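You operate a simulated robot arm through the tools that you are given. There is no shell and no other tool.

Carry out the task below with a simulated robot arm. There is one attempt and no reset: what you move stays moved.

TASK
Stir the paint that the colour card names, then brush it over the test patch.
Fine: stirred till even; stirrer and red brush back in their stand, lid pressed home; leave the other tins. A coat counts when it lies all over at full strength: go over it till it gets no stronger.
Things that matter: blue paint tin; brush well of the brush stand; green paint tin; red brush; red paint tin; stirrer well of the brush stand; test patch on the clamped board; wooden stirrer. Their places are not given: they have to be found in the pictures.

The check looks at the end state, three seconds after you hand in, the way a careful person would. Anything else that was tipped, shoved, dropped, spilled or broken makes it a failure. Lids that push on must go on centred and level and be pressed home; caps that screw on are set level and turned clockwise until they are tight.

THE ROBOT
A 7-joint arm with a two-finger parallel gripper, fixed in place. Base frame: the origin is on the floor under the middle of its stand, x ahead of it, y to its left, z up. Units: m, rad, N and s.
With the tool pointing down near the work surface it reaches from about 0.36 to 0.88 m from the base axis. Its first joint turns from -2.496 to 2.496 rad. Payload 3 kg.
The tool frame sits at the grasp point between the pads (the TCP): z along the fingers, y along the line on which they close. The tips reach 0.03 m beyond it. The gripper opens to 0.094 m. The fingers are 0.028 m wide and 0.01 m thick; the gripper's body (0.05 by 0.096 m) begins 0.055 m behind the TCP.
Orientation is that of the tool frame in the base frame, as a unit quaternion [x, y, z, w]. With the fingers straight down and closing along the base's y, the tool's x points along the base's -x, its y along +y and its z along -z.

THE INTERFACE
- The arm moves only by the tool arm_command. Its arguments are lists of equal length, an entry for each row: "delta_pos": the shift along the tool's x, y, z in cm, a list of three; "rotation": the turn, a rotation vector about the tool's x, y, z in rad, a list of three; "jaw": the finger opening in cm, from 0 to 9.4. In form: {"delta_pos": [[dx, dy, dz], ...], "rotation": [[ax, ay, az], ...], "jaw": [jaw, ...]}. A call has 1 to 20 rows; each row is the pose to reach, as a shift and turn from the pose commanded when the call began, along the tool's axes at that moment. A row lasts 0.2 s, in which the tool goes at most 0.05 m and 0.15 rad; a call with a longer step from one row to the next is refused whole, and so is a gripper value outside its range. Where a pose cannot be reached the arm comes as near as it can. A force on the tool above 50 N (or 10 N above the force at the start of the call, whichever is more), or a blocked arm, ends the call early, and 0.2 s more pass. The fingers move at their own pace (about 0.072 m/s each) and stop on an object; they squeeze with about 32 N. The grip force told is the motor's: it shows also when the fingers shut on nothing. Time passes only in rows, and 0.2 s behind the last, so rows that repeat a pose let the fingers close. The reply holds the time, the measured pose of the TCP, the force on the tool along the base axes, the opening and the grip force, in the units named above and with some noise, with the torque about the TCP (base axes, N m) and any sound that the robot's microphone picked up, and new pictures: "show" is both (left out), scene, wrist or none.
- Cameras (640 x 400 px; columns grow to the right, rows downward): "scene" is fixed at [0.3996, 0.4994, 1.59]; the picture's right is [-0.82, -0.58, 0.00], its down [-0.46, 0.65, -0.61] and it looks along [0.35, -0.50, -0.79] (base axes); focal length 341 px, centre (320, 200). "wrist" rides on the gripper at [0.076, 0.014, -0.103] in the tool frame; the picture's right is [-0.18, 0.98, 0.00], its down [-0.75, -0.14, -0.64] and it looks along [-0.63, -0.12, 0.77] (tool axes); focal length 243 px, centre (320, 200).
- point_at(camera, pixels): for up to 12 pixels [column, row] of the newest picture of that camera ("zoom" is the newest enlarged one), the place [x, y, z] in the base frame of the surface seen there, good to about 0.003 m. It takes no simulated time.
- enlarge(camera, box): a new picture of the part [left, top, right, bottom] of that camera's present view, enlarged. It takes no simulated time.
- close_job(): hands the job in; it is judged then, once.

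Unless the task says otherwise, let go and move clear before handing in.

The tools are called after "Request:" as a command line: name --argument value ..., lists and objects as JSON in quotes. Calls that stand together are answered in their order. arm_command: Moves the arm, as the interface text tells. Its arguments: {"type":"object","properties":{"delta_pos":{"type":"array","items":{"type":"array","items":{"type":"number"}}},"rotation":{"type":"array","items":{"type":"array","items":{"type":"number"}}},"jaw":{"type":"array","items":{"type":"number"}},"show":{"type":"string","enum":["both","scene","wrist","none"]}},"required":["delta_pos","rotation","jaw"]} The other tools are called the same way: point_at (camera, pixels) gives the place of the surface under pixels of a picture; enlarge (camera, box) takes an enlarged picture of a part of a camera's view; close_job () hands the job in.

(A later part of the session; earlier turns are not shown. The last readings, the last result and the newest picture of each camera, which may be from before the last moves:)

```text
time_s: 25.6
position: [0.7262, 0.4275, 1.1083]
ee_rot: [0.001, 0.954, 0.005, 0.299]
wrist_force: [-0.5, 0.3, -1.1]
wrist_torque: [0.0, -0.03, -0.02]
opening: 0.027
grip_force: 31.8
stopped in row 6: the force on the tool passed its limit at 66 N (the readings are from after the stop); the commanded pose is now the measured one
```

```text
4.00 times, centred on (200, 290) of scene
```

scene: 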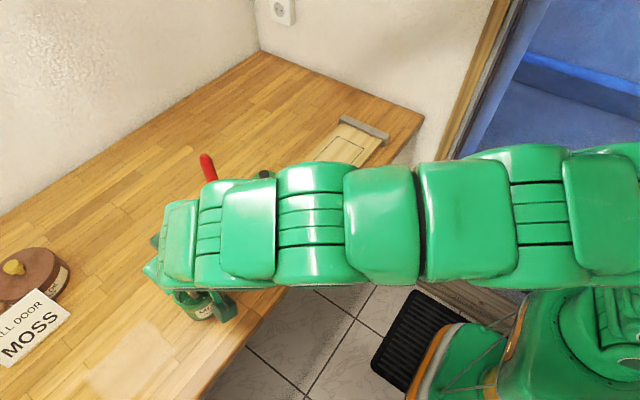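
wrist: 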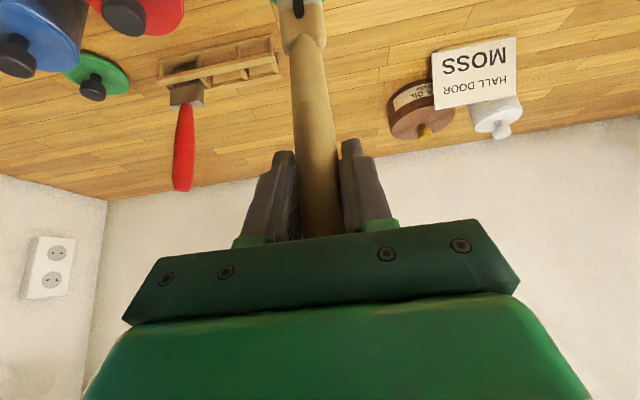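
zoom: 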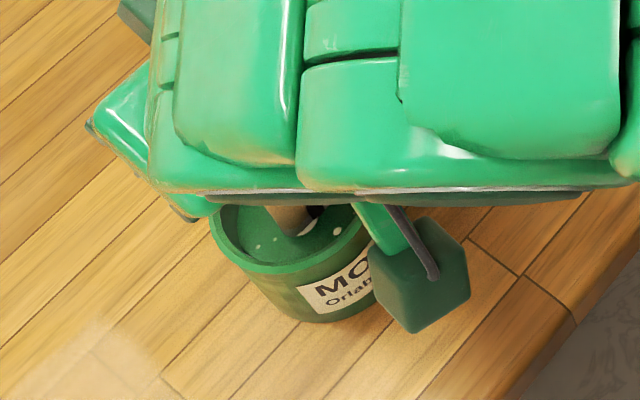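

The force passed 66 N at TCP 1.108, so the blade touched the tin's floor earlier than expected. I'll back up 4 mm and look from the wrist camera.

Request:
arm_command --delta_pos '[[-0.23, 0, -0.33], [-0.23, 0, -0.33]]' --rotation '[[0, 0, 0], [0, 0, 0]]' --jaw '[0, 0]' --show "both"

Request:
enlarge --camera "wrist" --box '[220, 0, 420, 260]'

Request:
enlarge --camera "scene" --box '[160, 270, 250, 340]'

```text
time_s: 26.2
position: [0.7268, 0.4263, 1.1122]
ee_rot: [0.001, 0.954, 0.005, 0.3]
wrist_force: [0.6, -1.0, -0.4]
wrist_torque: [0.03, 0.03, 0.0]
opening: 0.027
grip_force: 31.7
```

scene: 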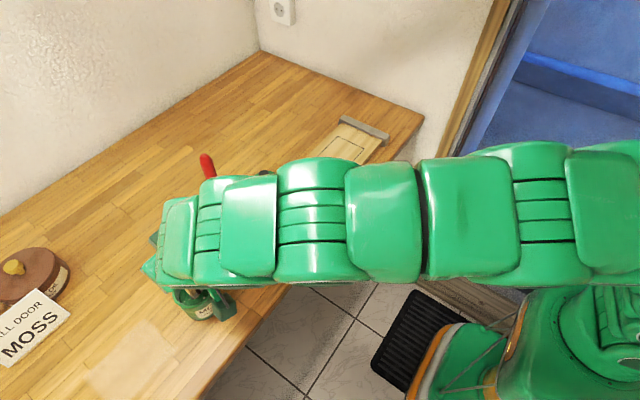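
wrist: 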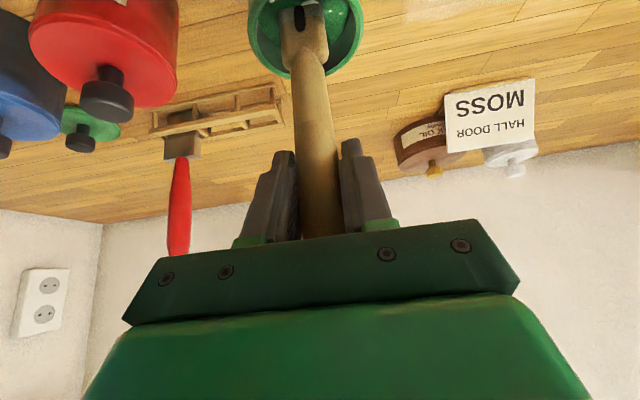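

```text
1.54 times, centred on (320, 130) of wrist
```

zoom: 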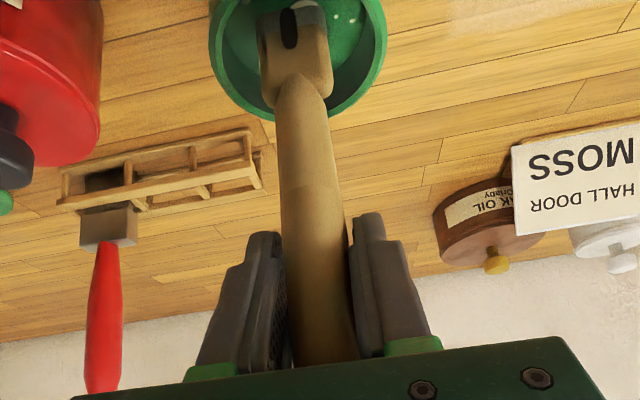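

```text
5.71 times, centred on (205, 305) of scene
```

zoom: 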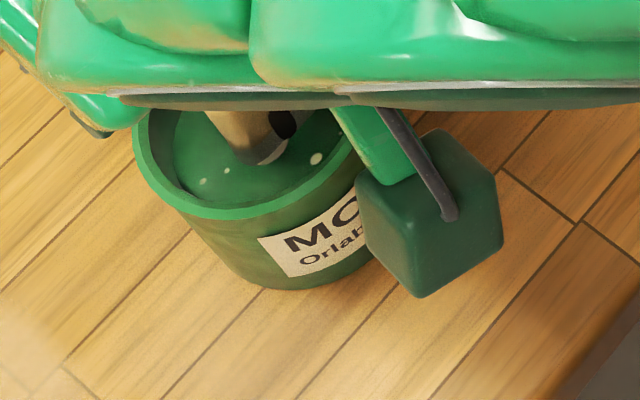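

The grip view suggests the stirrer slid up a little in the fingers. I'll measure the hole on the blade to see how much.

Request:
point_at --camera "wrist" --pixels '[[299, 16], [300, 8], [300, 30], [308, 55], [310, 80], [312, 130], [285, 20], [325, 25], [345, 20], [265, 10]]'

```text
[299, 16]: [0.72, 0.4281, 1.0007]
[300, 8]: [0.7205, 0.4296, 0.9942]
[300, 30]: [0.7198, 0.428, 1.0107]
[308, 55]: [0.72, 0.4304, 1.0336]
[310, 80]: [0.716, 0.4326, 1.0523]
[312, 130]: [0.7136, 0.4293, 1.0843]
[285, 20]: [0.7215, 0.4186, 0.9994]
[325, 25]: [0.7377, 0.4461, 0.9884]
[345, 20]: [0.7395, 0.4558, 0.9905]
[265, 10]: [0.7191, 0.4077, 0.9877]
```

The blade hole is now 0.112 below the TCP instead of 0.1245, so the stirrer slid about 1.2 cm up in the grip; its tip is near z 0.980. I'll lower in small steps to find the tin floor gently.

Request:
arm_command --delta_pos '[[0.11, 0.15, 0.16], [0.23, 0.3, 0.33], [0.34, 0.3, 0.5], [0.34, 0.3, 0.5]]' --rotation '[[0, 0, 0], [0, 0, 0], [0, 0, 0], [0, 0, 0]]' --jaw '[0, 0, 0, 0]' --show "wrist"

Request:
enlarge --camera "scene" --box '[160, 270, 250, 340]'

```text
time_s: 27.2
position: [0.7265, 0.4302, 1.1081]
ee_rot: [0.001, 0.954, 0.006, 0.301]
wrist_force: [0.2, 1.2, 15.4]
wrist_torque: [-0.14, -0.09, 0.03]
opening: 0.0271
grip_force: 31.8
```

wrist: 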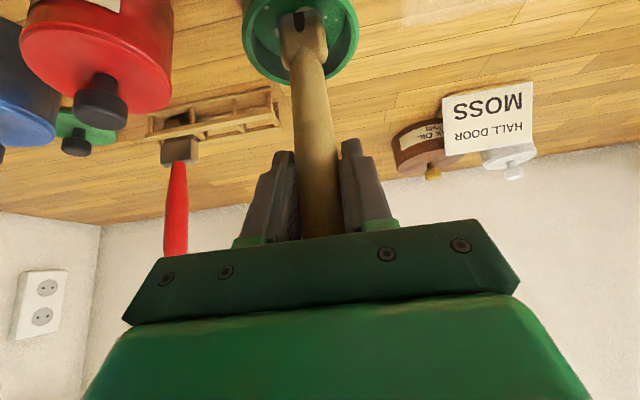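

```text
5.71 times, centred on (205, 305) of scene
```

zoom: 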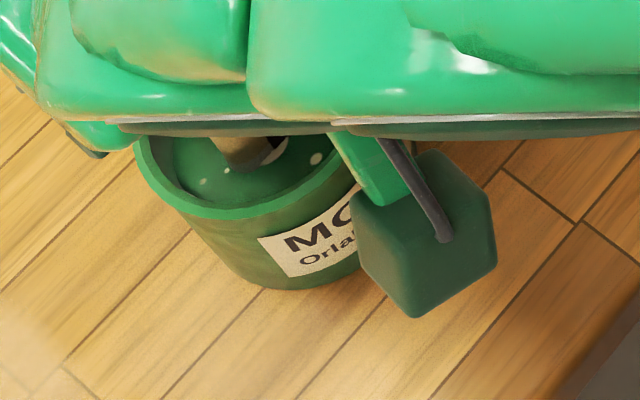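

Light contact (15 N) at TCP 1.108, with the blade in the paint. I'll rise 4 mm off the floor and stir two circles of 1.2 cm radius.

Request:
arm_command --delta_pos '[[-0.23, 0, -0.33], [-1.21, 0, 0.36], [-0.93, 0.85, 0.16], [-0.23, 1.2, -0.33], [0.47, 0.85, -0.82], [0.75, 0, -1.02], [0.47, -0.85, -0.82], [-0.23, -1.2, -0.33], [-0.93, -0.85, 0.16], [-1.21, 0, 0.36], [-0.93, 0.85, 0.16], [-0.23, 1.2, -0.33], [0.47, 0.85, -0.82], [0.75, 0, -1.02], [0.47, -0.85, -0.82], [-0.23, -1.2, -0.33], [-0.93, -0.85, 0.16], [-1.21, 0, 0.36], [-0.23, 0, -0.33]]' --rotation '[[0, 0, 0], [0, 0, 0], [0, 0, 0], [0, 0, 0], [0, 0, 0], [0, 0, 0], [0, 0, 0], [0, 0, 0], [0, 0, 0], [0, 0, 0], [0, 0, 0], [0, 0, 0], [0, 0, 0], [0, 0, 0], [0, 0, 0], [0, 0, 0], [0, 0, 0], [0, 0, 0], [0, 0, 0]]' --jaw '[0, 0, 0, 0, 0, 0, 0, 0, 0, 0, 0, 0, 0, 0, 0, 0, 0, 0, 0]' --show "wrist"

Request:
enlarge --camera "scene" --box '[160, 270, 250, 340]'

Request:
enlarge --camera "wrist" --box '[220, 0, 380, 100]'

```text
time_s: 31.2
position: [0.7267, 0.4311, 1.1085]
ee_rot: [0.0, 0.954, 0.005, 0.299]
wrist_force: [-0.1, 0.1, -0.9]
wrist_torque: [-0.05, -0.01, 0.01]
opening: 0.0267
grip_force: 32.1
```

wrist: 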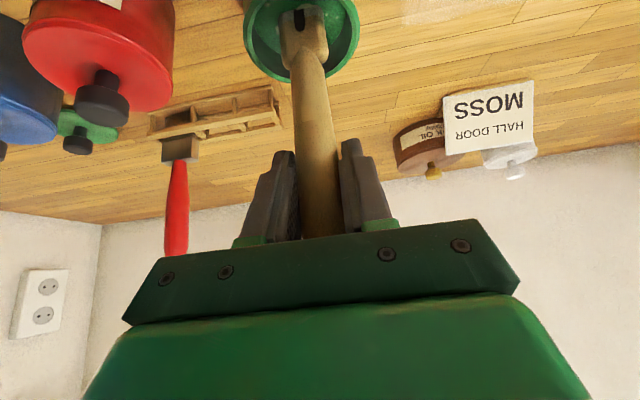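

```text
5.71 times, centred on (205, 305) of scene
```

zoom: 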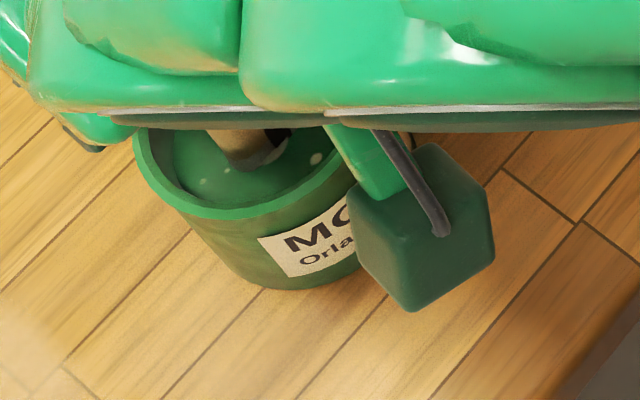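

```text
4.00 times, centred on (300, 50) of wrist
```

zoom: 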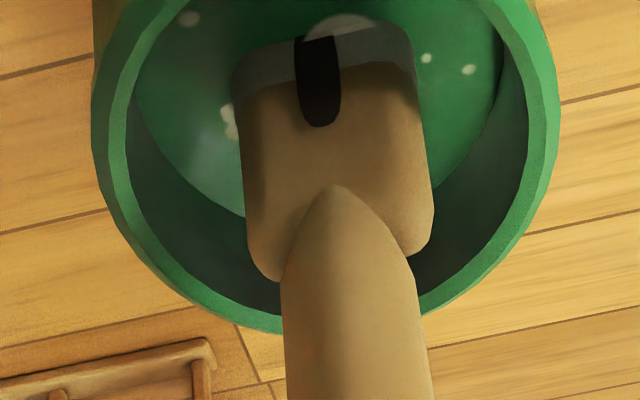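

The white spots have begun to fade to green (scene zoom 315,158). I'll go on stirring with more circles.

Request:
arm_command --delta_pos '[[-0.98, 0, 0.69], [-0.7, 0.85, 0.49], [0, 1.2, 0], [0.7, 0.85, -0.49], [0.98, 0, -0.69], [0.7, -0.85, -0.49], [0, -1.2, 0], [-0.7, -0.85, 0.49], [-0.98, 0, 0.69], [-0.7, 0.85, 0.49], [0, 1.2, 0], [0.7, 0.85, -0.49], [0.98, 0, -0.69], [0.7, -0.85, -0.49], [0, -1.2, 0], [-0.7, -0.85, 0.49], [-0.98, 0, 0.69], [0, 0, 0]]' --rotation '[[0, 0, 0], [0, 0, 0], [0, 0, 0], [0, 0, 0], [0, 0, 0], [0, 0, 0], [0, 0, 0], [0, 0, 0], [0, 0, 0], [0, 0, 0], [0, 0, 0], [0, 0, 0], [0, 0, 0], [0, 0, 0], [0, 0, 0], [0, 0, 0], [0, 0, 0], [0, 0, 0]]' --jaw '[0, 0, 0, 0, 0, 0, 0, 0, 0, 0, 0, 0, 0, 0, 0, 0, 0, 0]' --show "none"

Request:
arm_command --delta_pos '[[-0.98, 0, 0.69], [-0.7, 0.85, 0.49], [0, 1.2, 0], [0.7, 0.85, -0.49], [0.98, 0, -0.69], [0.7, -0.85, -0.49], [0, -1.2, 0], [-0.7, -0.85, 0.49], [-0.98, 0, 0.69], [-0.7, 0.85, 0.49], [0, 1.2, 0], [0.7, 0.85, -0.49], [0.98, 0, -0.69], [0.7, -0.85, -0.49], [0, -1.2, 0], [-0.7, -0.85, 0.49], [-0.98, 0, 0.69], [0, 0, 0]]' --rotation '[[0, 0, 0], [0, 0, 0], [0, 0, 0], [0, 0, 0], [0, 0, 0], [0, 0, 0], [0, 0, 0], [0, 0, 0], [0, 0, 0], [0, 0, 0], [0, 0, 0], [0, 0, 0], [0, 0, 0], [0, 0, 0], [0, 0, 0], [0, 0, 0], [0, 0, 0], [0, 0, 0]]' --jaw '[0, 0, 0, 0, 0, 0, 0, 0, 0, 0, 0, 0, 0, 0, 0, 0, 0, 0]' --show "wrist"

Request:
enlarge --camera "scene" --box '[160, 270, 250, 340]'

Request:
enlarge --camera "wrist" --box '[220, 0, 380, 100]'

```text
time_s: 35.0
position: [0.7251, 0.4316, 1.1097]
ee_rot: [0.001, 0.954, 0.005, 0.3]
wrist_force: [0.3, 0.6, -0.1]
wrist_torque: [-0.02, -0.01, 0.01]
opening: 0.0268
grip_force: 32.5
```

```text
time_s: 38.8
position: [0.7267, 0.4301, 1.1102]
ee_rot: [0.001, 0.954, 0.004, 0.301]
wrist_force: [-0.3, 0.1, -1.2]
wrist_torque: [-0.02, 0.0, -0.01]
opening: 0.027
grip_force: 31.7
```

wrist: 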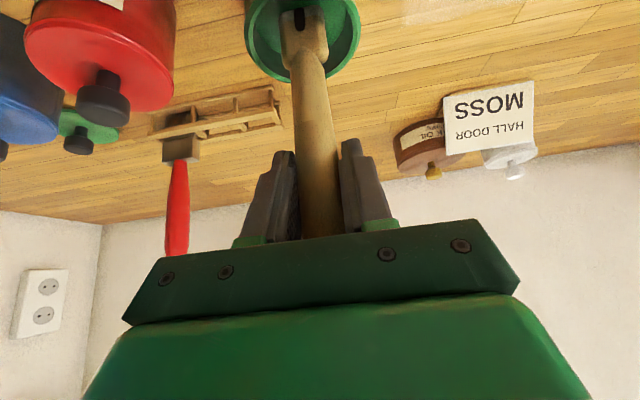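

```text
5.71 times, centred on (205, 305) of scene
```

zoom: 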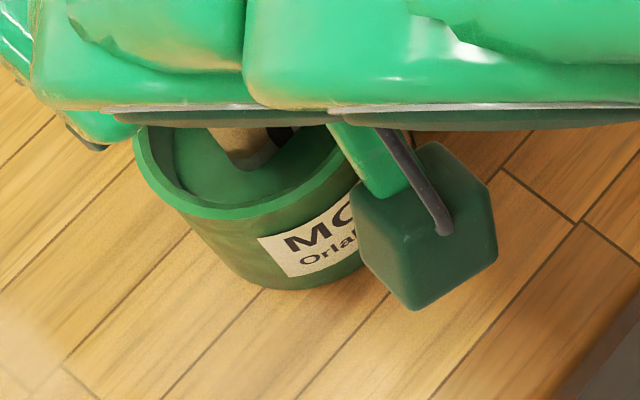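

```text
4.00 times, centred on (300, 50) of wrist
```

zoom: 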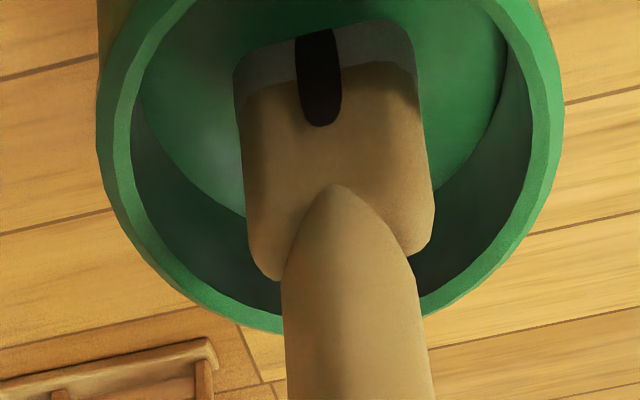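

All white spots have vanished in both zooms. I'll stir a couple more rounds for certainty.

Request:
arm_command --delta_pos '[[-0.98, 0, 0.69], [-0.7, 0.85, 0.49], [0, 1.2, 0], [0.7, 0.85, -0.49], [0.98, 0, -0.69], [0.7, -0.85, -0.49], [0, -1.2, 0], [-0.7, -0.85, 0.49], [-0.98, 0, 0.69], [-0.7, 0.85, 0.49], [0, 1.2, 0], [0.7, 0.85, -0.49], [0.98, 0, -0.69], [0.7, -0.85, -0.49], [0, -1.2, 0], [-0.7, -0.85, 0.49], [-0.98, 0, 0.69], [0, 0, 0]]' --rotation '[[0, 0, 0], [0, 0, 0], [0, 0, 0], [0, 0, 0], [0, 0, 0], [0, 0, 0], [0, 0, 0], [0, 0, 0], [0, 0, 0], [0, 0, 0], [0, 0, 0], [0, 0, 0], [0, 0, 0], [0, 0, 0], [0, 0, 0], [0, 0, 0], [0, 0, 0], [0, 0, 0]]' --jaw '[0, 0, 0, 0, 0, 0, 0, 0, 0, 0, 0, 0, 0, 0, 0, 0, 0, 0]' --show "none"

Request:
arm_command --delta_pos '[[-0.98, 0, 0.69], [-0.7, 0.85, 0.49], [0, 1.2, 0], [0.7, 0.85, -0.49], [0.98, 0, -0.69], [0.7, -0.85, -0.49], [0, -1.2, 0], [-0.7, -0.85, 0.49], [-0.98, 0, 0.69], [-0.7, 0.85, 0.49], [0, 1.2, 0], [0.7, 0.85, -0.49], [0.98, 0, -0.69], [0.7, -0.85, -0.49], [0, -1.2, 0], [-0.7, -0.85, 0.49], [-0.98, 0, 0.69], [0, 0, 0]]' --rotation '[[0, 0, 0], [0, 0, 0], [0, 0, 0], [0, 0, 0], [0, 0, 0], [0, 0, 0], [0, 0, 0], [0, 0, 0], [0, 0, 0], [0, 0, 0], [0, 0, 0], [0, 0, 0], [0, 0, 0], [0, 0, 0], [0, 0, 0], [0, 0, 0], [0, 0, 0], [0, 0, 0]]' --jaw '[0, 0, 0, 0, 0, 0, 0, 0, 0, 0, 0, 0, 0, 0, 0, 0, 0, 0]' --show "none"

```text
time_s: 42.6
position: [0.7271, 0.4297, 1.1101]
ee_rot: [0.0, 0.954, 0.005, 0.299]
wrist_force: [0.0, 0.2, 0.0]
wrist_torque: [-0.02, 0.02, -0.02]
opening: 0.0273
grip_force: 31.8
```

```text
time_s: 46.4
position: [0.7264, 0.4301, 1.1117]
ee_rot: [0.001, 0.954, 0.004, 0.299]
wrist_force: [0.4, -0.9, -0.8]
wrist_torque: [-0.02, 0.02, -0.01]
opening: 0.0271
grip_force: 31.6
```

The stirring is done. I'll raise the stirrer, let it drip over the tin, then lift it clear of the rim and look at the paint.

Request:
arm_command --delta_pos '[[-0.57, 0, -0.82], [-1.15, 0, -1.64], [-1.72, 0, -2.46], [-1.72, 0, -2.46], [-1.72, 0, -2.46], [-1.72, 0, -2.46], [-1.72, 0, -2.46], [-1.72, 0, -2.46], [-1.72, 0, -2.46], [-1.72, 0, -2.46], [-2.87, 0, -4.1], [-4.01, 0, -5.74], [-5.16, 0, -7.38], [-5.16, 0, -7.38], [-5.16, 0, -7.38], [-5.16, 0, -7.38], [-5.16, 0, -7.38]]' --rotation '[[0, 0, 0], [0, 0, 0], [0, 0, 0], [0, 0, 0], [0, 0, 0], [0, 0, 0], [0, 0, 0], [0, 0, 0], [0, 0, 0], [0, 0, 0], [0, 0, 0], [0, 0, 0], [0, 0, 0], [0, 0, 0], [0, 0, 0], [0, 0, 0], [0, 0, 0]]' --jaw '[0, 0, 0, 0, 0, 0, 0, 0, 0, 0, 0, 0, 0, 0, 0, 0, 0]' --show "both"

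Request:
enlarge --camera "scene" --box '[150, 240, 250, 340]'

```text
time_s: 50.0
position: [0.7264, 0.4287, 1.1994]
ee_rot: [0.001, 0.954, 0.005, 0.3]
wrist_force: [0.6, 1.4, -0.8]
wrist_torque: [0.02, 0.01, 0.01]
opening: 0.0272
grip_force: 32.3
```

scene: 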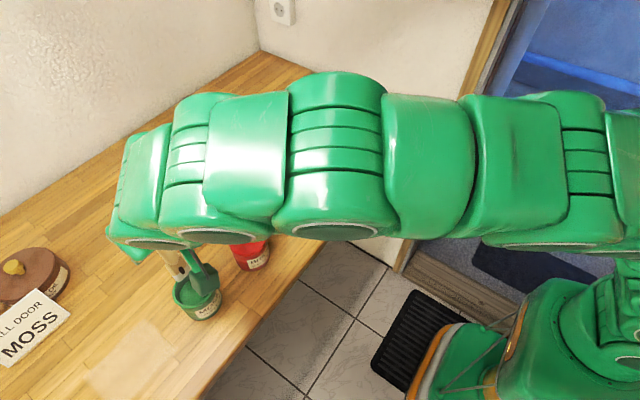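
wrist: 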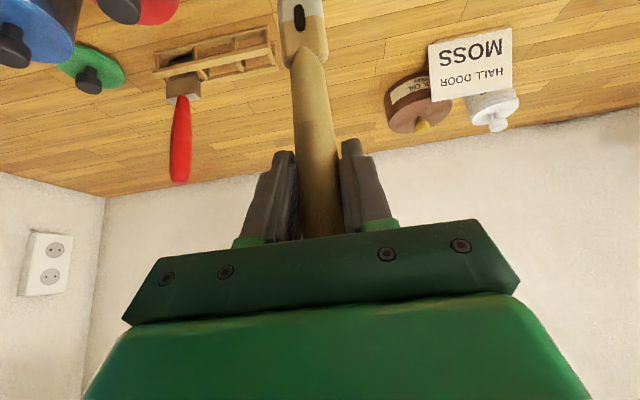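

```text
4.00 times, centred on (200, 290) of scene
```

zoom: 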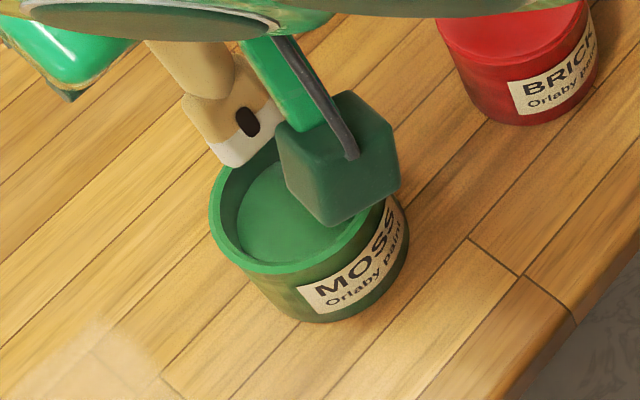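

The paint is an even green now. I'll measure the stirrer's blade end relative to the TCP for the return to the well.

Request:
point_at --camera "zoom" --pixels '[[232, 163], [250, 155], [268, 140], [212, 135], [192, 105], [200, 125], [248, 122], [250, 85], [262, 95], [205, 60]]'

```text
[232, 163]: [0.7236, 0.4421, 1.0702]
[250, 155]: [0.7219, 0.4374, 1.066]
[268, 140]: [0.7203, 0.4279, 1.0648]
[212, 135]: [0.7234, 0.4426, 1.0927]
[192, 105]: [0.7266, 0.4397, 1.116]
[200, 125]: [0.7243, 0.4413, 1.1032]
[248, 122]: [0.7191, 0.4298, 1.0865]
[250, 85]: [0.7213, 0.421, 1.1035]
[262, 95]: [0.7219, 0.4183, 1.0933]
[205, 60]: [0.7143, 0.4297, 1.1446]
```

Blade end is 0.135 below the TCP, still centred in the grip. I'll carry it back above the stirrer well at (0.849, 0.350), with a tiny orientation correction.

Request:
arm_command --delta_pos '[[-2.08, -1.99, 2.36], [-4.16, -3.99, 4.72], [-6.23, -5.98, 7.07], [-8.31, -7.97, 9.43], [-8.31, -7.97, 9.43], [-8.31, -7.97, 9.43]]' --rotation '[[0.002, 0.002, -0.001], [0.004, 0.005, -0.003], [0.006, 0.007, -0.004], [0.008, 0.009, -0.005], [0.008, 0.009, -0.005], [0.008, 0.009, -0.005]]' --jaw '[0, 0, 0, 0, 0, 0]' --show "both"

Request:
enlarge --camera "scene" --box '[130, 150, 230, 250]'

```text
time_s: 51.4
position: [0.849, 0.3523, 1.1689]
ee_rot: [-0.001, 0.955, 0.001, 0.296]
wrist_force: [0.2, 0.0, -0.9]
wrist_torque: [0.02, 0.01, 0.0]
opening: 0.0268
grip_force: 31.8
```

scene: 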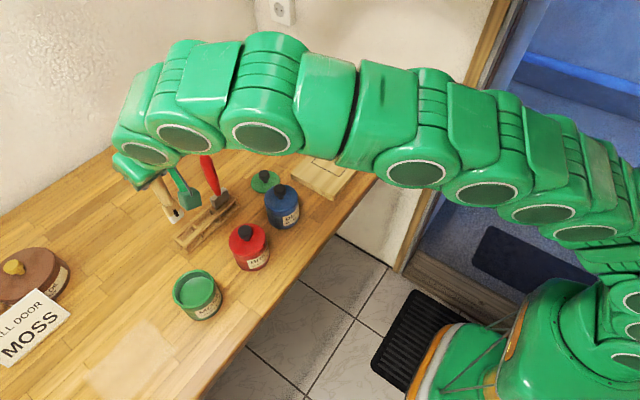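
wrist: 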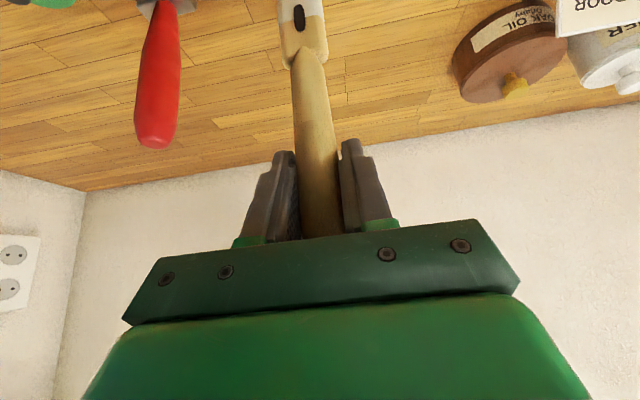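

```text
4.00 times, centred on (180, 200) of scene
```

zoom: 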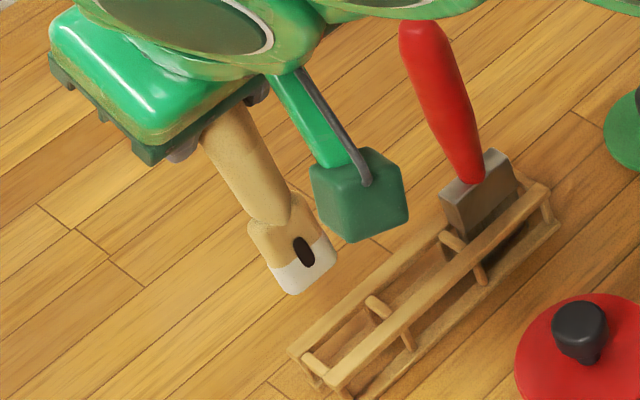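

Request:
point_at --camera "zoom" --pixels '[[292, 290], [312, 280], [333, 262], [275, 270], [255, 235], [303, 250], [325, 235], [270, 210], [240, 160]]'

Request:
point_at --camera "zoom" --pixels '[[297, 352], [318, 366], [338, 380], [375, 303], [393, 318], [407, 335], [355, 310], [370, 345], [345, 350], [330, 340], [350, 330]]'

```text
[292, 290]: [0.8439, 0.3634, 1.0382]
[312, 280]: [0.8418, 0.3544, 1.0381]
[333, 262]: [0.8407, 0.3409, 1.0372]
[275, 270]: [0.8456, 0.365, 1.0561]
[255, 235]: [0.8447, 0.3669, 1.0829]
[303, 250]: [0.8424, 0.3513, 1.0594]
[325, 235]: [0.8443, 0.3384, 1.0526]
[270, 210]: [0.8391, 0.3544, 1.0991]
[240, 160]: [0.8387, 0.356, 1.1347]
```

```text
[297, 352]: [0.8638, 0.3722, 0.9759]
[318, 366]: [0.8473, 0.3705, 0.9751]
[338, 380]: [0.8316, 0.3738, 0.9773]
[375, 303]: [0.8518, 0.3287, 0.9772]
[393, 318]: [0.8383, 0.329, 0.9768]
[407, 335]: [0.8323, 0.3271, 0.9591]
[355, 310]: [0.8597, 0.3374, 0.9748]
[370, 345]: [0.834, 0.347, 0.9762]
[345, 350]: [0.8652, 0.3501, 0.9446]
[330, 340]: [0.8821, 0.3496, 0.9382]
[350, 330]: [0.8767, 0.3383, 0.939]
```

The blade (y 0.3375–0.3665) is over the well slot (y 0.333–0.369). I'll lower it nearly to the bottom.

Request:
arm_command --delta_pos '[[1.13, -0.1, 1.65], [2.26, -0.1, 3.3], [3.11, -0.1, 4.54], [3.95, -0.1, 5.78], [4.52, -0.1, 6.6], [4.8, -0.1, 7.01], [4.8, -0.1, 7.01]]' --rotation '[[0, 0, 0], [0, 0, 0], [0, 0, 0], [0, 0, 0], [0, 0, 0], [0, 0, 0], [0, 0, 0]]' --jaw '[0, 0, 0, 0, 0, 0, 0]' --show "both"

Request:
enlarge --camera "scene" --box '[130, 150, 230, 250]'

```text
time_s: 53.0
position: [0.8478, 0.3496, 1.0849]
ee_rot: [-0.001, 0.955, 0.001, 0.295]
wrist_force: [4.0, 0.4, 0.3]
wrist_torque: [-0.01, -0.38, 0.04]
opening: 0.0271
grip_force: 32.0
```

scene: 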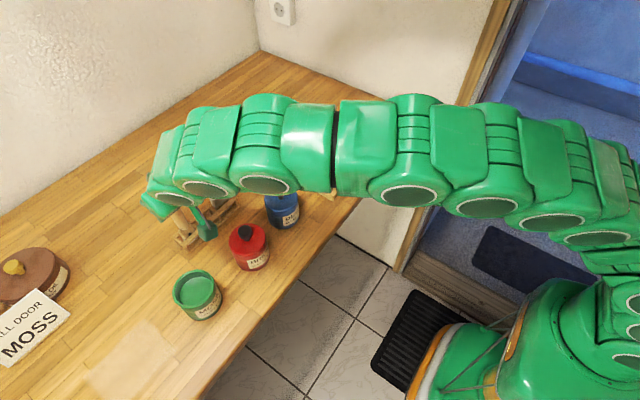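
wrist: 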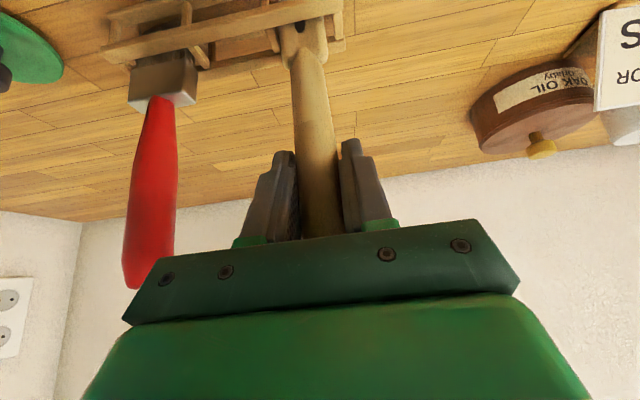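

```text
4.00 times, centred on (180, 200) of scene
```

zoom: 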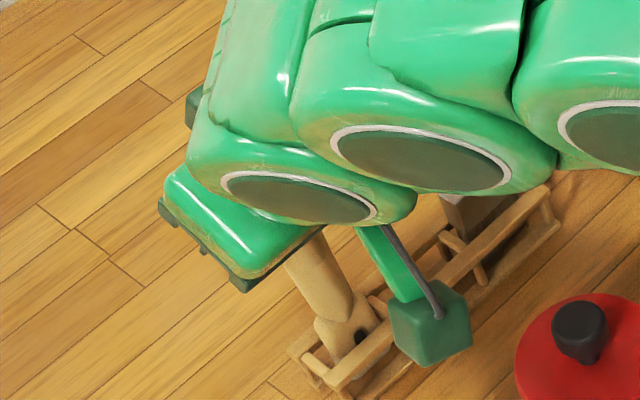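

The blade is in the well; a small sideways 4 N suggests it touches the front rail. I'll shift 2 mm outward and lower in small steps.

Request:
arm_command --delta_pos '[[-0.165, 0, 0.113], [-0.05, 0, 0.28], [0.06, 0, 0.44], [0.06, 0, 0.44]]' --rotation '[[0, 0, 0], [0, 0, 0], [0, 0, 0], [0, 0, 0]]' --jaw '[0, 0, 0, 0]' --show "none"

```text
time_s: 54.0
position: [0.85, 0.3498, 1.0805]
ee_rot: [0.0, 0.956, 0.0, 0.294]
wrist_force: [-0.4, -0.2, -1.3]
wrist_torque: [0.01, -0.02, -0.01]
opening: 0.0269
grip_force: 32.2
```

Request:
arm_command --delta_pos '[[0.11, 0, 0.165], [0.17, 0, 0.25], [0.17, 0, 0.25]]' --rotation '[[0, 0, 0], [0, 0, 0], [0, 0, 0]]' --jaw '[0, 0, 0]' --show "none"

```text
time_s: 54.8
position: [0.8513, 0.3488, 1.0779]
ee_rot: [0.0, 0.955, -0.001, 0.295]
wrist_force: [-1.0, -0.4, 4.3]
wrist_torque: [0.01, 0.04, 0.01]
opening: 0.0268
grip_force: 32.0
```

The blade rests on the bottom (4 N up at 1.078). I'll open and back straight out along the fingers.

Request:
arm_command --delta_pos '[[0, 0, 0], [0, 0, 0], [0, 0, 0], [0, 0, 0], [0, 0, -2.5], [0, 0, -6], [0, 0, -10], [0, 0, -14], [0, 0, -14]]' --rotation '[[0, 0, 0], [0, 0, 0], [0, 0, 0], [0, 0, 0], [0, 0, 0], [0, 0, 0], [0, 0, 0], [0, 0, 0], [0, 0, 0]]' --jaw '[3.2, 4, 5, 5, 5, 5, 5, 5, 5]' --show "both"

Request:
enlarge --camera "scene" --box '[130, 150, 230, 250]'

Request:
enlarge --camera "wrist" --box '[160, 20, 440, 195]'

```text
time_s: 56.8
position: [0.7712, 0.346, 1.1917]
ee_rot: [0.0, 0.955, 0.0, 0.296]
wrist_force: [0.6, -0.2, -0.9]
wrist_torque: [0.01, -0.01, 0.02]
opening: 0.0503
grip_force: 0.1
```

scene: 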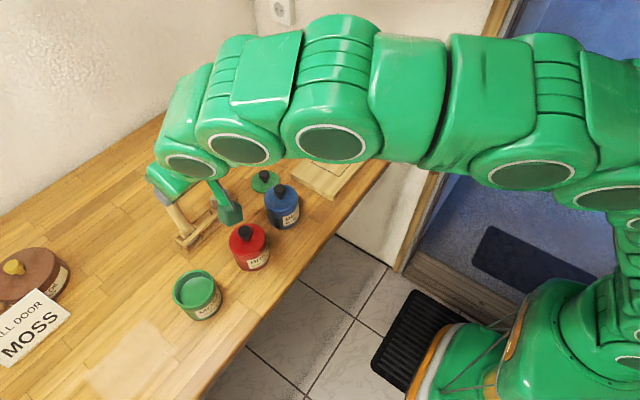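
wrist: 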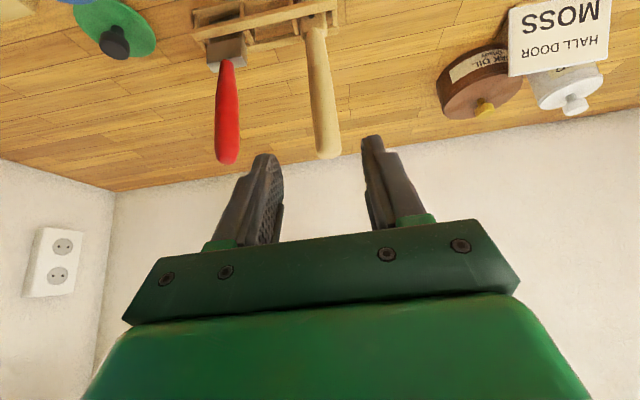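

```text
4.00 times, centred on (180, 200) of scene
```

zoom: 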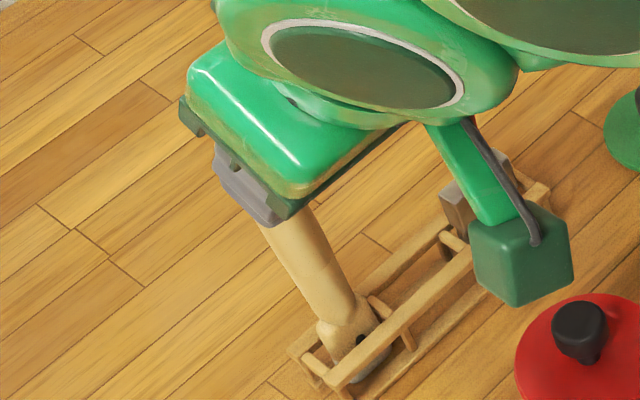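

```text
2.29 times, centred on (300, 108) of wrist
```

zoom: 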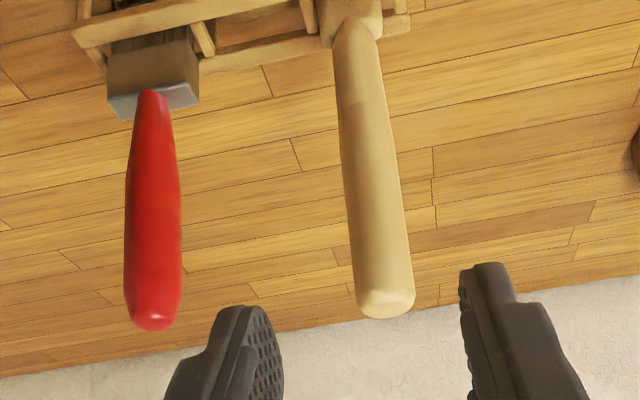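

The stirrer stands in its well. I'll measure the brush from the wrist view.

Request:
point_at --camera "wrist" --pixels '[[228, 158], [227, 130], [226, 100], [226, 75], [216, 110], [238, 110], [208, 45], [245, 45], [228, 48], [322, 155]]'

```text
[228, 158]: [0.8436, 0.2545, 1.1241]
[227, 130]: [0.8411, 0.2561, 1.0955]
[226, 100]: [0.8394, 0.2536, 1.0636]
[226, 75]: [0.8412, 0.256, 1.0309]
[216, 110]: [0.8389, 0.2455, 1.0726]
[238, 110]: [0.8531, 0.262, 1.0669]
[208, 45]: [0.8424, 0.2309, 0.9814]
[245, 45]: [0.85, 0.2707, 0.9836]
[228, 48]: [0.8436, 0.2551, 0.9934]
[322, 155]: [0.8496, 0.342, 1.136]
```

Brush handle axis is at about (0.849, 0.252), ferrule top about z 1.006. I'll go to a pre-grasp in front of it.

Request:
arm_command --delta_pos '[[0, -4.7, 0], [0, -9.4, 0], [2.02, -9.4, 4.17], [4.04, -9.4, 8.35], [4.04, -9.4, 8.35]]' --rotation '[[0, 0, 0], [0, 0, 0], [0, 0, 0], [0, 0, 0], [0, 0, 0]]' --jaw '[5, 5, 5, 5, 5]' --show "both"

```text
time_s: 58.0
position: [0.7851, 0.2555, 1.102]
ee_rot: [-0.001, 0.955, 0.001, 0.296]
wrist_force: [0.3, -1.5, 0.5]
wrist_torque: [0.03, 0.03, -0.01]
opening: 0.0499
grip_force: 0.0
```

scene: 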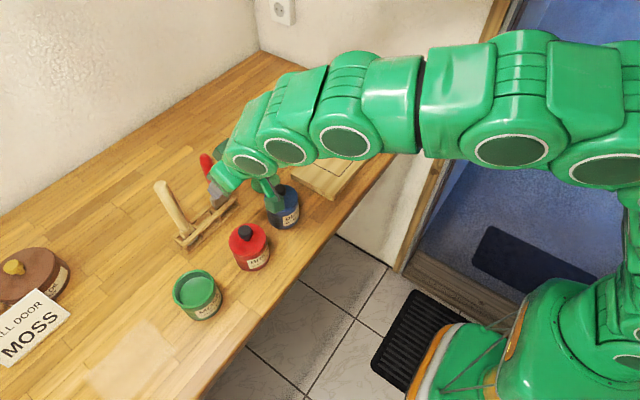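
wrist: 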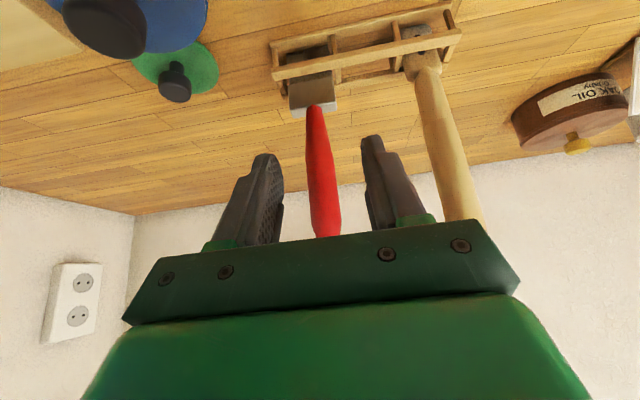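

The brush handle (wrist 320,170) is between the fingers. I'll move on to it and close at TCP 1.075.

Request:
arm_command --delta_pos '[[-1.25, -0.35, 1.95], [-2.5, -0.35, 3.89], [-3.75, -0.35, 5.84], [-3.75, -0.35, 5.84], [-3.75, -0.35, 5.84], [-3.75, -0.35, 5.84], [-3.75, -0.35, 5.84], [-3.75, -0.35, 5.84]]' --rotation '[[0, 0, 0], [0, 0, 0], [0, 0, 0], [0, 0, 0], [0, 0, 0], [0, 0, 0], [0, 0, 0], [0, 0, 0]]' --jaw '[5, 5, 5, 5, 3, 1.5, 0, 0]' --show "both"

```text
time_s: 59.8
position: [0.8507, 0.2525, 1.0722]
ee_rot: [0.0, 0.955, 0.0, 0.296]
wrist_force: [0.1, -0.4, -0.6]
wrist_torque: [-0.01, -0.02, 0.01]
opening: 0.0261
grip_force: 31.9
```

scene: 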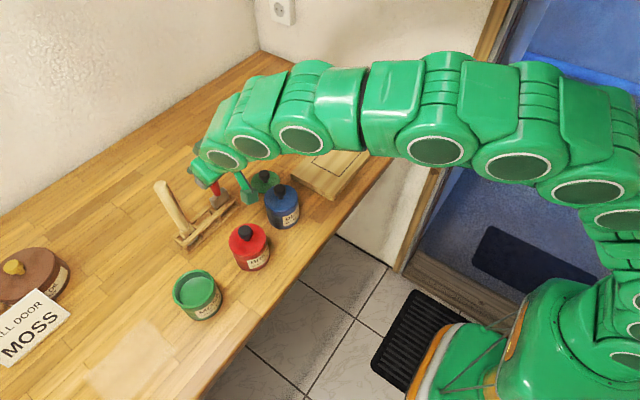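
wrist: 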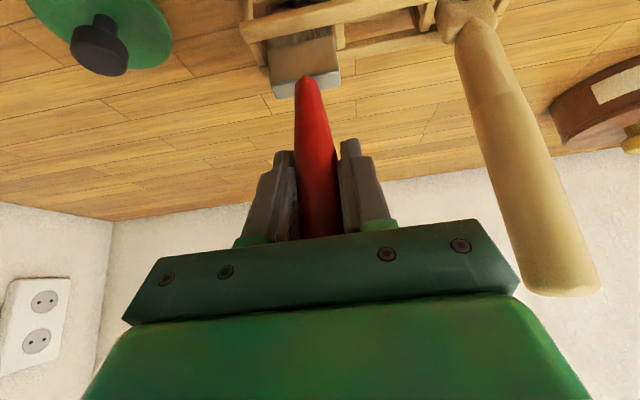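

The brush is gripped at (0.850, 0.2525, 1.073). I'll lift it straight out of its well by 8 cm.

Request:
arm_command --delta_pos '[[-0.85, 0, -1.24], [-1.69, 0, -2.48], [-2.54, 0, -3.71], [-3.39, 0, -4.95], [-4.52, 0, -6.6], [-4.52, 0, -6.6]]' --rotation '[[0, 0, 0], [0, 0, 0], [0, 0, 0], [0, 0, 0], [0, 0, 0], [0, 0, 0]]' --jaw '[0, 0, 0, 0, 0, 0]' --show "both"

Request:
enlarge --camera "scene" --box '[160, 140, 260, 240]'

```text
time_s: 61.2
position: [0.8524, 0.2518, 1.1531]
ee_rot: [-0.001, 0.956, 0.0, 0.295]
wrist_force: [0.6, 0.2, -0.3]
wrist_torque: [-0.01, 0.0, -0.01]
opening: 0.0261
grip_force: 32.6
```

scene: 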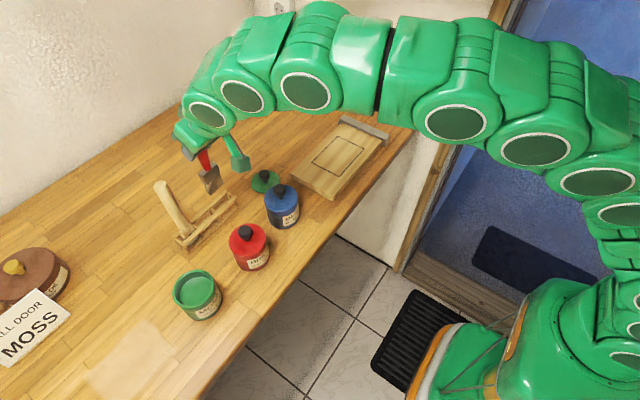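
wrist: 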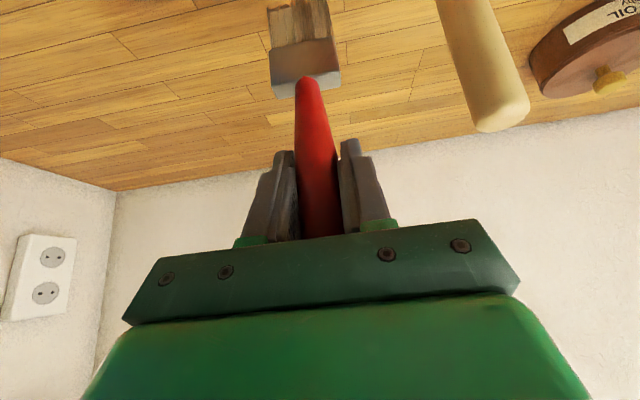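

```text
4.00 times, centred on (210, 190) of scene
```

zoom: 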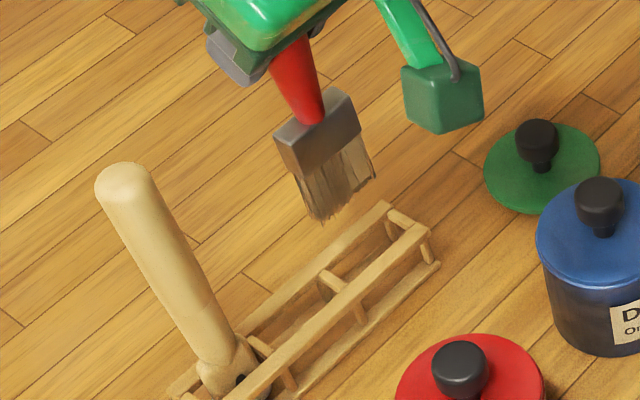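

Request:
point_at --camera "zoom" --pixels '[[320, 215], [340, 205], [372, 178], [300, 190], [278, 145], [325, 150], [358, 125], [340, 92], [310, 110], [295, 60]]'

Request:
point_at --camera "scene" --pixels '[[338, 136], [364, 149], [339, 176], [312, 162], [338, 156], [302, 177], [333, 199], [343, 118], [385, 140], [350, 185], [374, 160], [321, 145]]'

Request:
enlarge --camera "scene" --box '[280, 105, 400, 205]'

```text
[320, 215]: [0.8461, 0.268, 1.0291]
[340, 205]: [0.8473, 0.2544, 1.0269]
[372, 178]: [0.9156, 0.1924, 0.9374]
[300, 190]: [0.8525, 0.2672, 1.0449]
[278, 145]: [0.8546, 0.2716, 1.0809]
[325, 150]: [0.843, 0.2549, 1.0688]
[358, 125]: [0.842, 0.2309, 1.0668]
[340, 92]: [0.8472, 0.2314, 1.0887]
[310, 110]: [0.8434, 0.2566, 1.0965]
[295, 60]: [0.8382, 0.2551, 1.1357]
```

```text
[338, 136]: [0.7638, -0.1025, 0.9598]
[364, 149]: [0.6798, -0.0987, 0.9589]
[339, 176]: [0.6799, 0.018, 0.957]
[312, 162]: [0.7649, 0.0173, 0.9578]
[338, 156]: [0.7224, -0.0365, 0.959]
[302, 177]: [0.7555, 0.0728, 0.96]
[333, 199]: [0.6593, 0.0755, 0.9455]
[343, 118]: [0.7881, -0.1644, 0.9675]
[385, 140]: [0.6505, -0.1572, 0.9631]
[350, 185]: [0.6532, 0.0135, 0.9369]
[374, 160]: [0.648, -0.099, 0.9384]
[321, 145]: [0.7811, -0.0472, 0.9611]
```

```text
4.00 times, centred on (340, 155) of scene
```

zoom: 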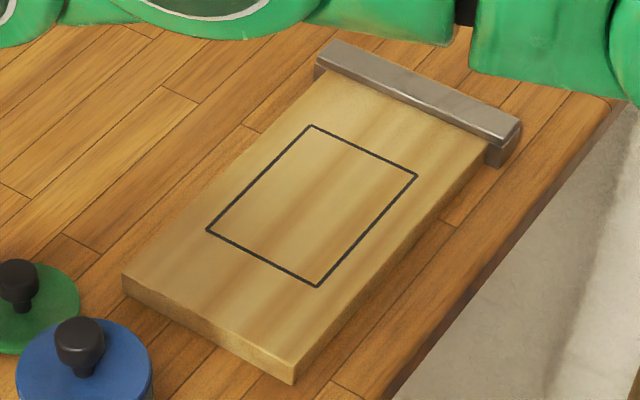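

Brush tip is 0.126 below the TCP; the patch spans x 0.680–0.7645, y −0.1005–0.018 at z 0.959. I'll carry the brush around the stirrer to above the green tin.

Request:
arm_command --delta_pos '[[1.8, 0, -2.81], [3.61, 0, -5.62], [4.84, 1.9, -7.37], [6.06, 3.8, -9.11], [7.3, 8.3, -9.96], [7.88, 12.8, -10.36], [7.92, 15.3, -10.38], [7.96, 17.8, -10.41], [7.96, 17.8, -10.41]]' --rotation '[[0, 0, 0], [0, 0, 0], [0, 0, 0], [0, 0, 0], [0, 0, 0], [0, 0, 0], [0, 0, 0], [0, 0, 0], [0, 0, 0]]' --jaw '[0, 0, 0, 0, 0, 0, 0, 0, 0]' --show "both"

Request:
enlarge --camera "scene" --box '[150, 240, 250, 340]'

```text
time_s: 63.2
position: [0.7232, 0.4296, 1.1942]
ee_rot: [0.001, 0.955, -0.001, 0.295]
wrist_force: [0.6, -0.1, -0.4]
wrist_torque: [-0.01, 0.02, 0.01]
opening: 0.0259
grip_force: 32.0
```

scene: 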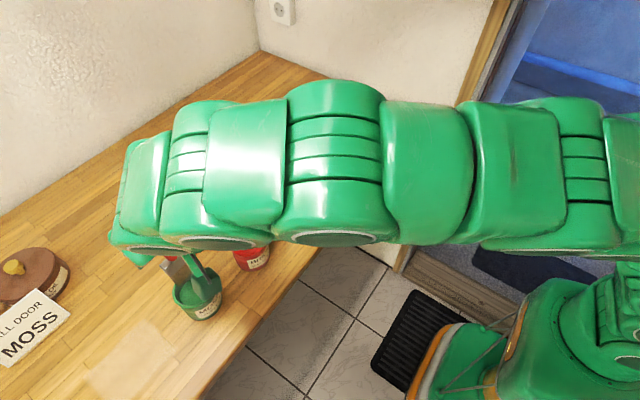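
wrist: 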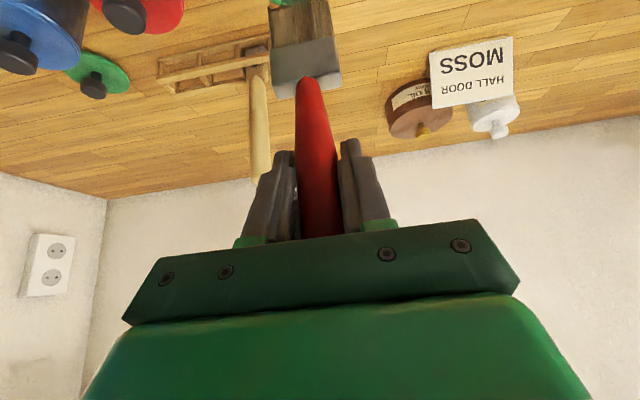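

```text
4.00 times, centred on (200, 290) of scene
```

zoom: 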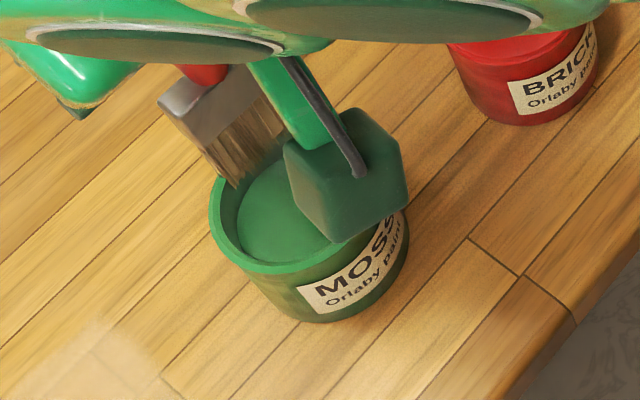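

Request:
point_at --camera "zoom" --pixels '[[236, 182], [250, 170], [265, 158], [276, 145], [165, 105], [215, 140], [245, 80]]'

```text
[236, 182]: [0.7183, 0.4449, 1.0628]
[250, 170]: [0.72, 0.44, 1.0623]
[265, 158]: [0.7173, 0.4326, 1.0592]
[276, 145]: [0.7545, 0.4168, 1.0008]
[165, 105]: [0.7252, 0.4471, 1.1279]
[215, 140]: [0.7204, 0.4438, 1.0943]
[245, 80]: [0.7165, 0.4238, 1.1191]
```

The brush is over the tin, edges clear of the rim. I'll lower it until the bristles enter the paint.

Request:
arm_command --delta_pos '[[1.13, 0.0, 1.65], [2.26, 0.0, 3.3], [3.39, 0.0, 4.95], [4.23, 0.0, 6.19], [4.66, 0.0, 6.81], [4.86, 0.0, 7.1], [4.97, 0.0, 7.26], [4.97, 0.0, 7.26]]' --rotation '[[0, 0, 0], [0, 0, 0], [0, 0, 0], [0, 0, 0], [0, 0, 0], [0, 0, 0], [0, 0, 0], [0, 0, 0]]' --jaw '[0, 0, 0, 0, 0, 0, 0, 0]' --show "both"

Request:
enlarge --camera "wrist" --box '[220, 0, 380, 100]'

Request:
enlarge --camera "scene" --box '[160, 270, 250, 340]'

```text
time_s: 65.0
position: [0.7257, 0.4292, 1.1072]
ee_rot: [0.0, 0.956, 0.0, 0.295]
wrist_force: [-0.3, -0.6, -0.6]
wrist_torque: [0.02, -0.03, 0.01]
opening: 0.0258
grip_force: 32.1
```

scene: 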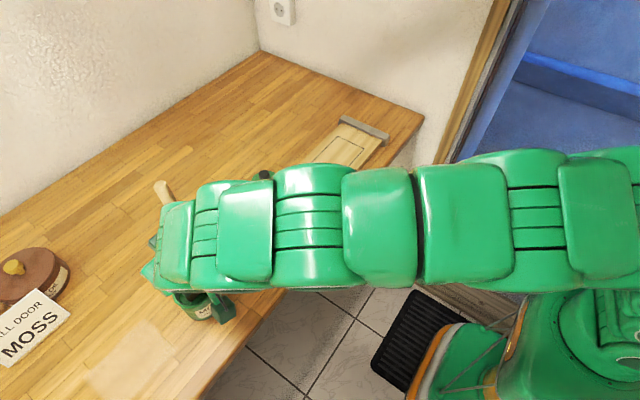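
wrist: 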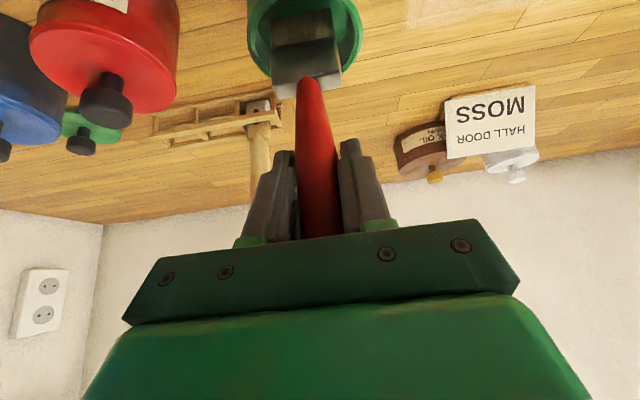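

```text
4.00 times, centred on (300, 50) of wrist
```

zoom: 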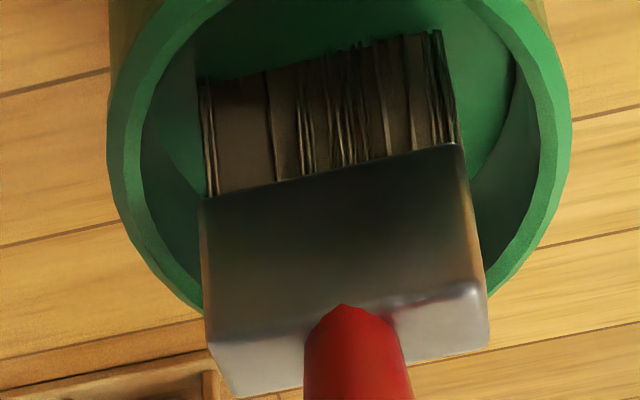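

```text
5.71 times, centred on (205, 305) of scene
```

zoom: 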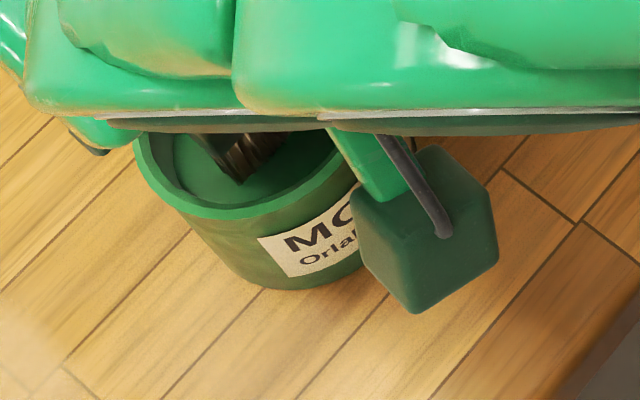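

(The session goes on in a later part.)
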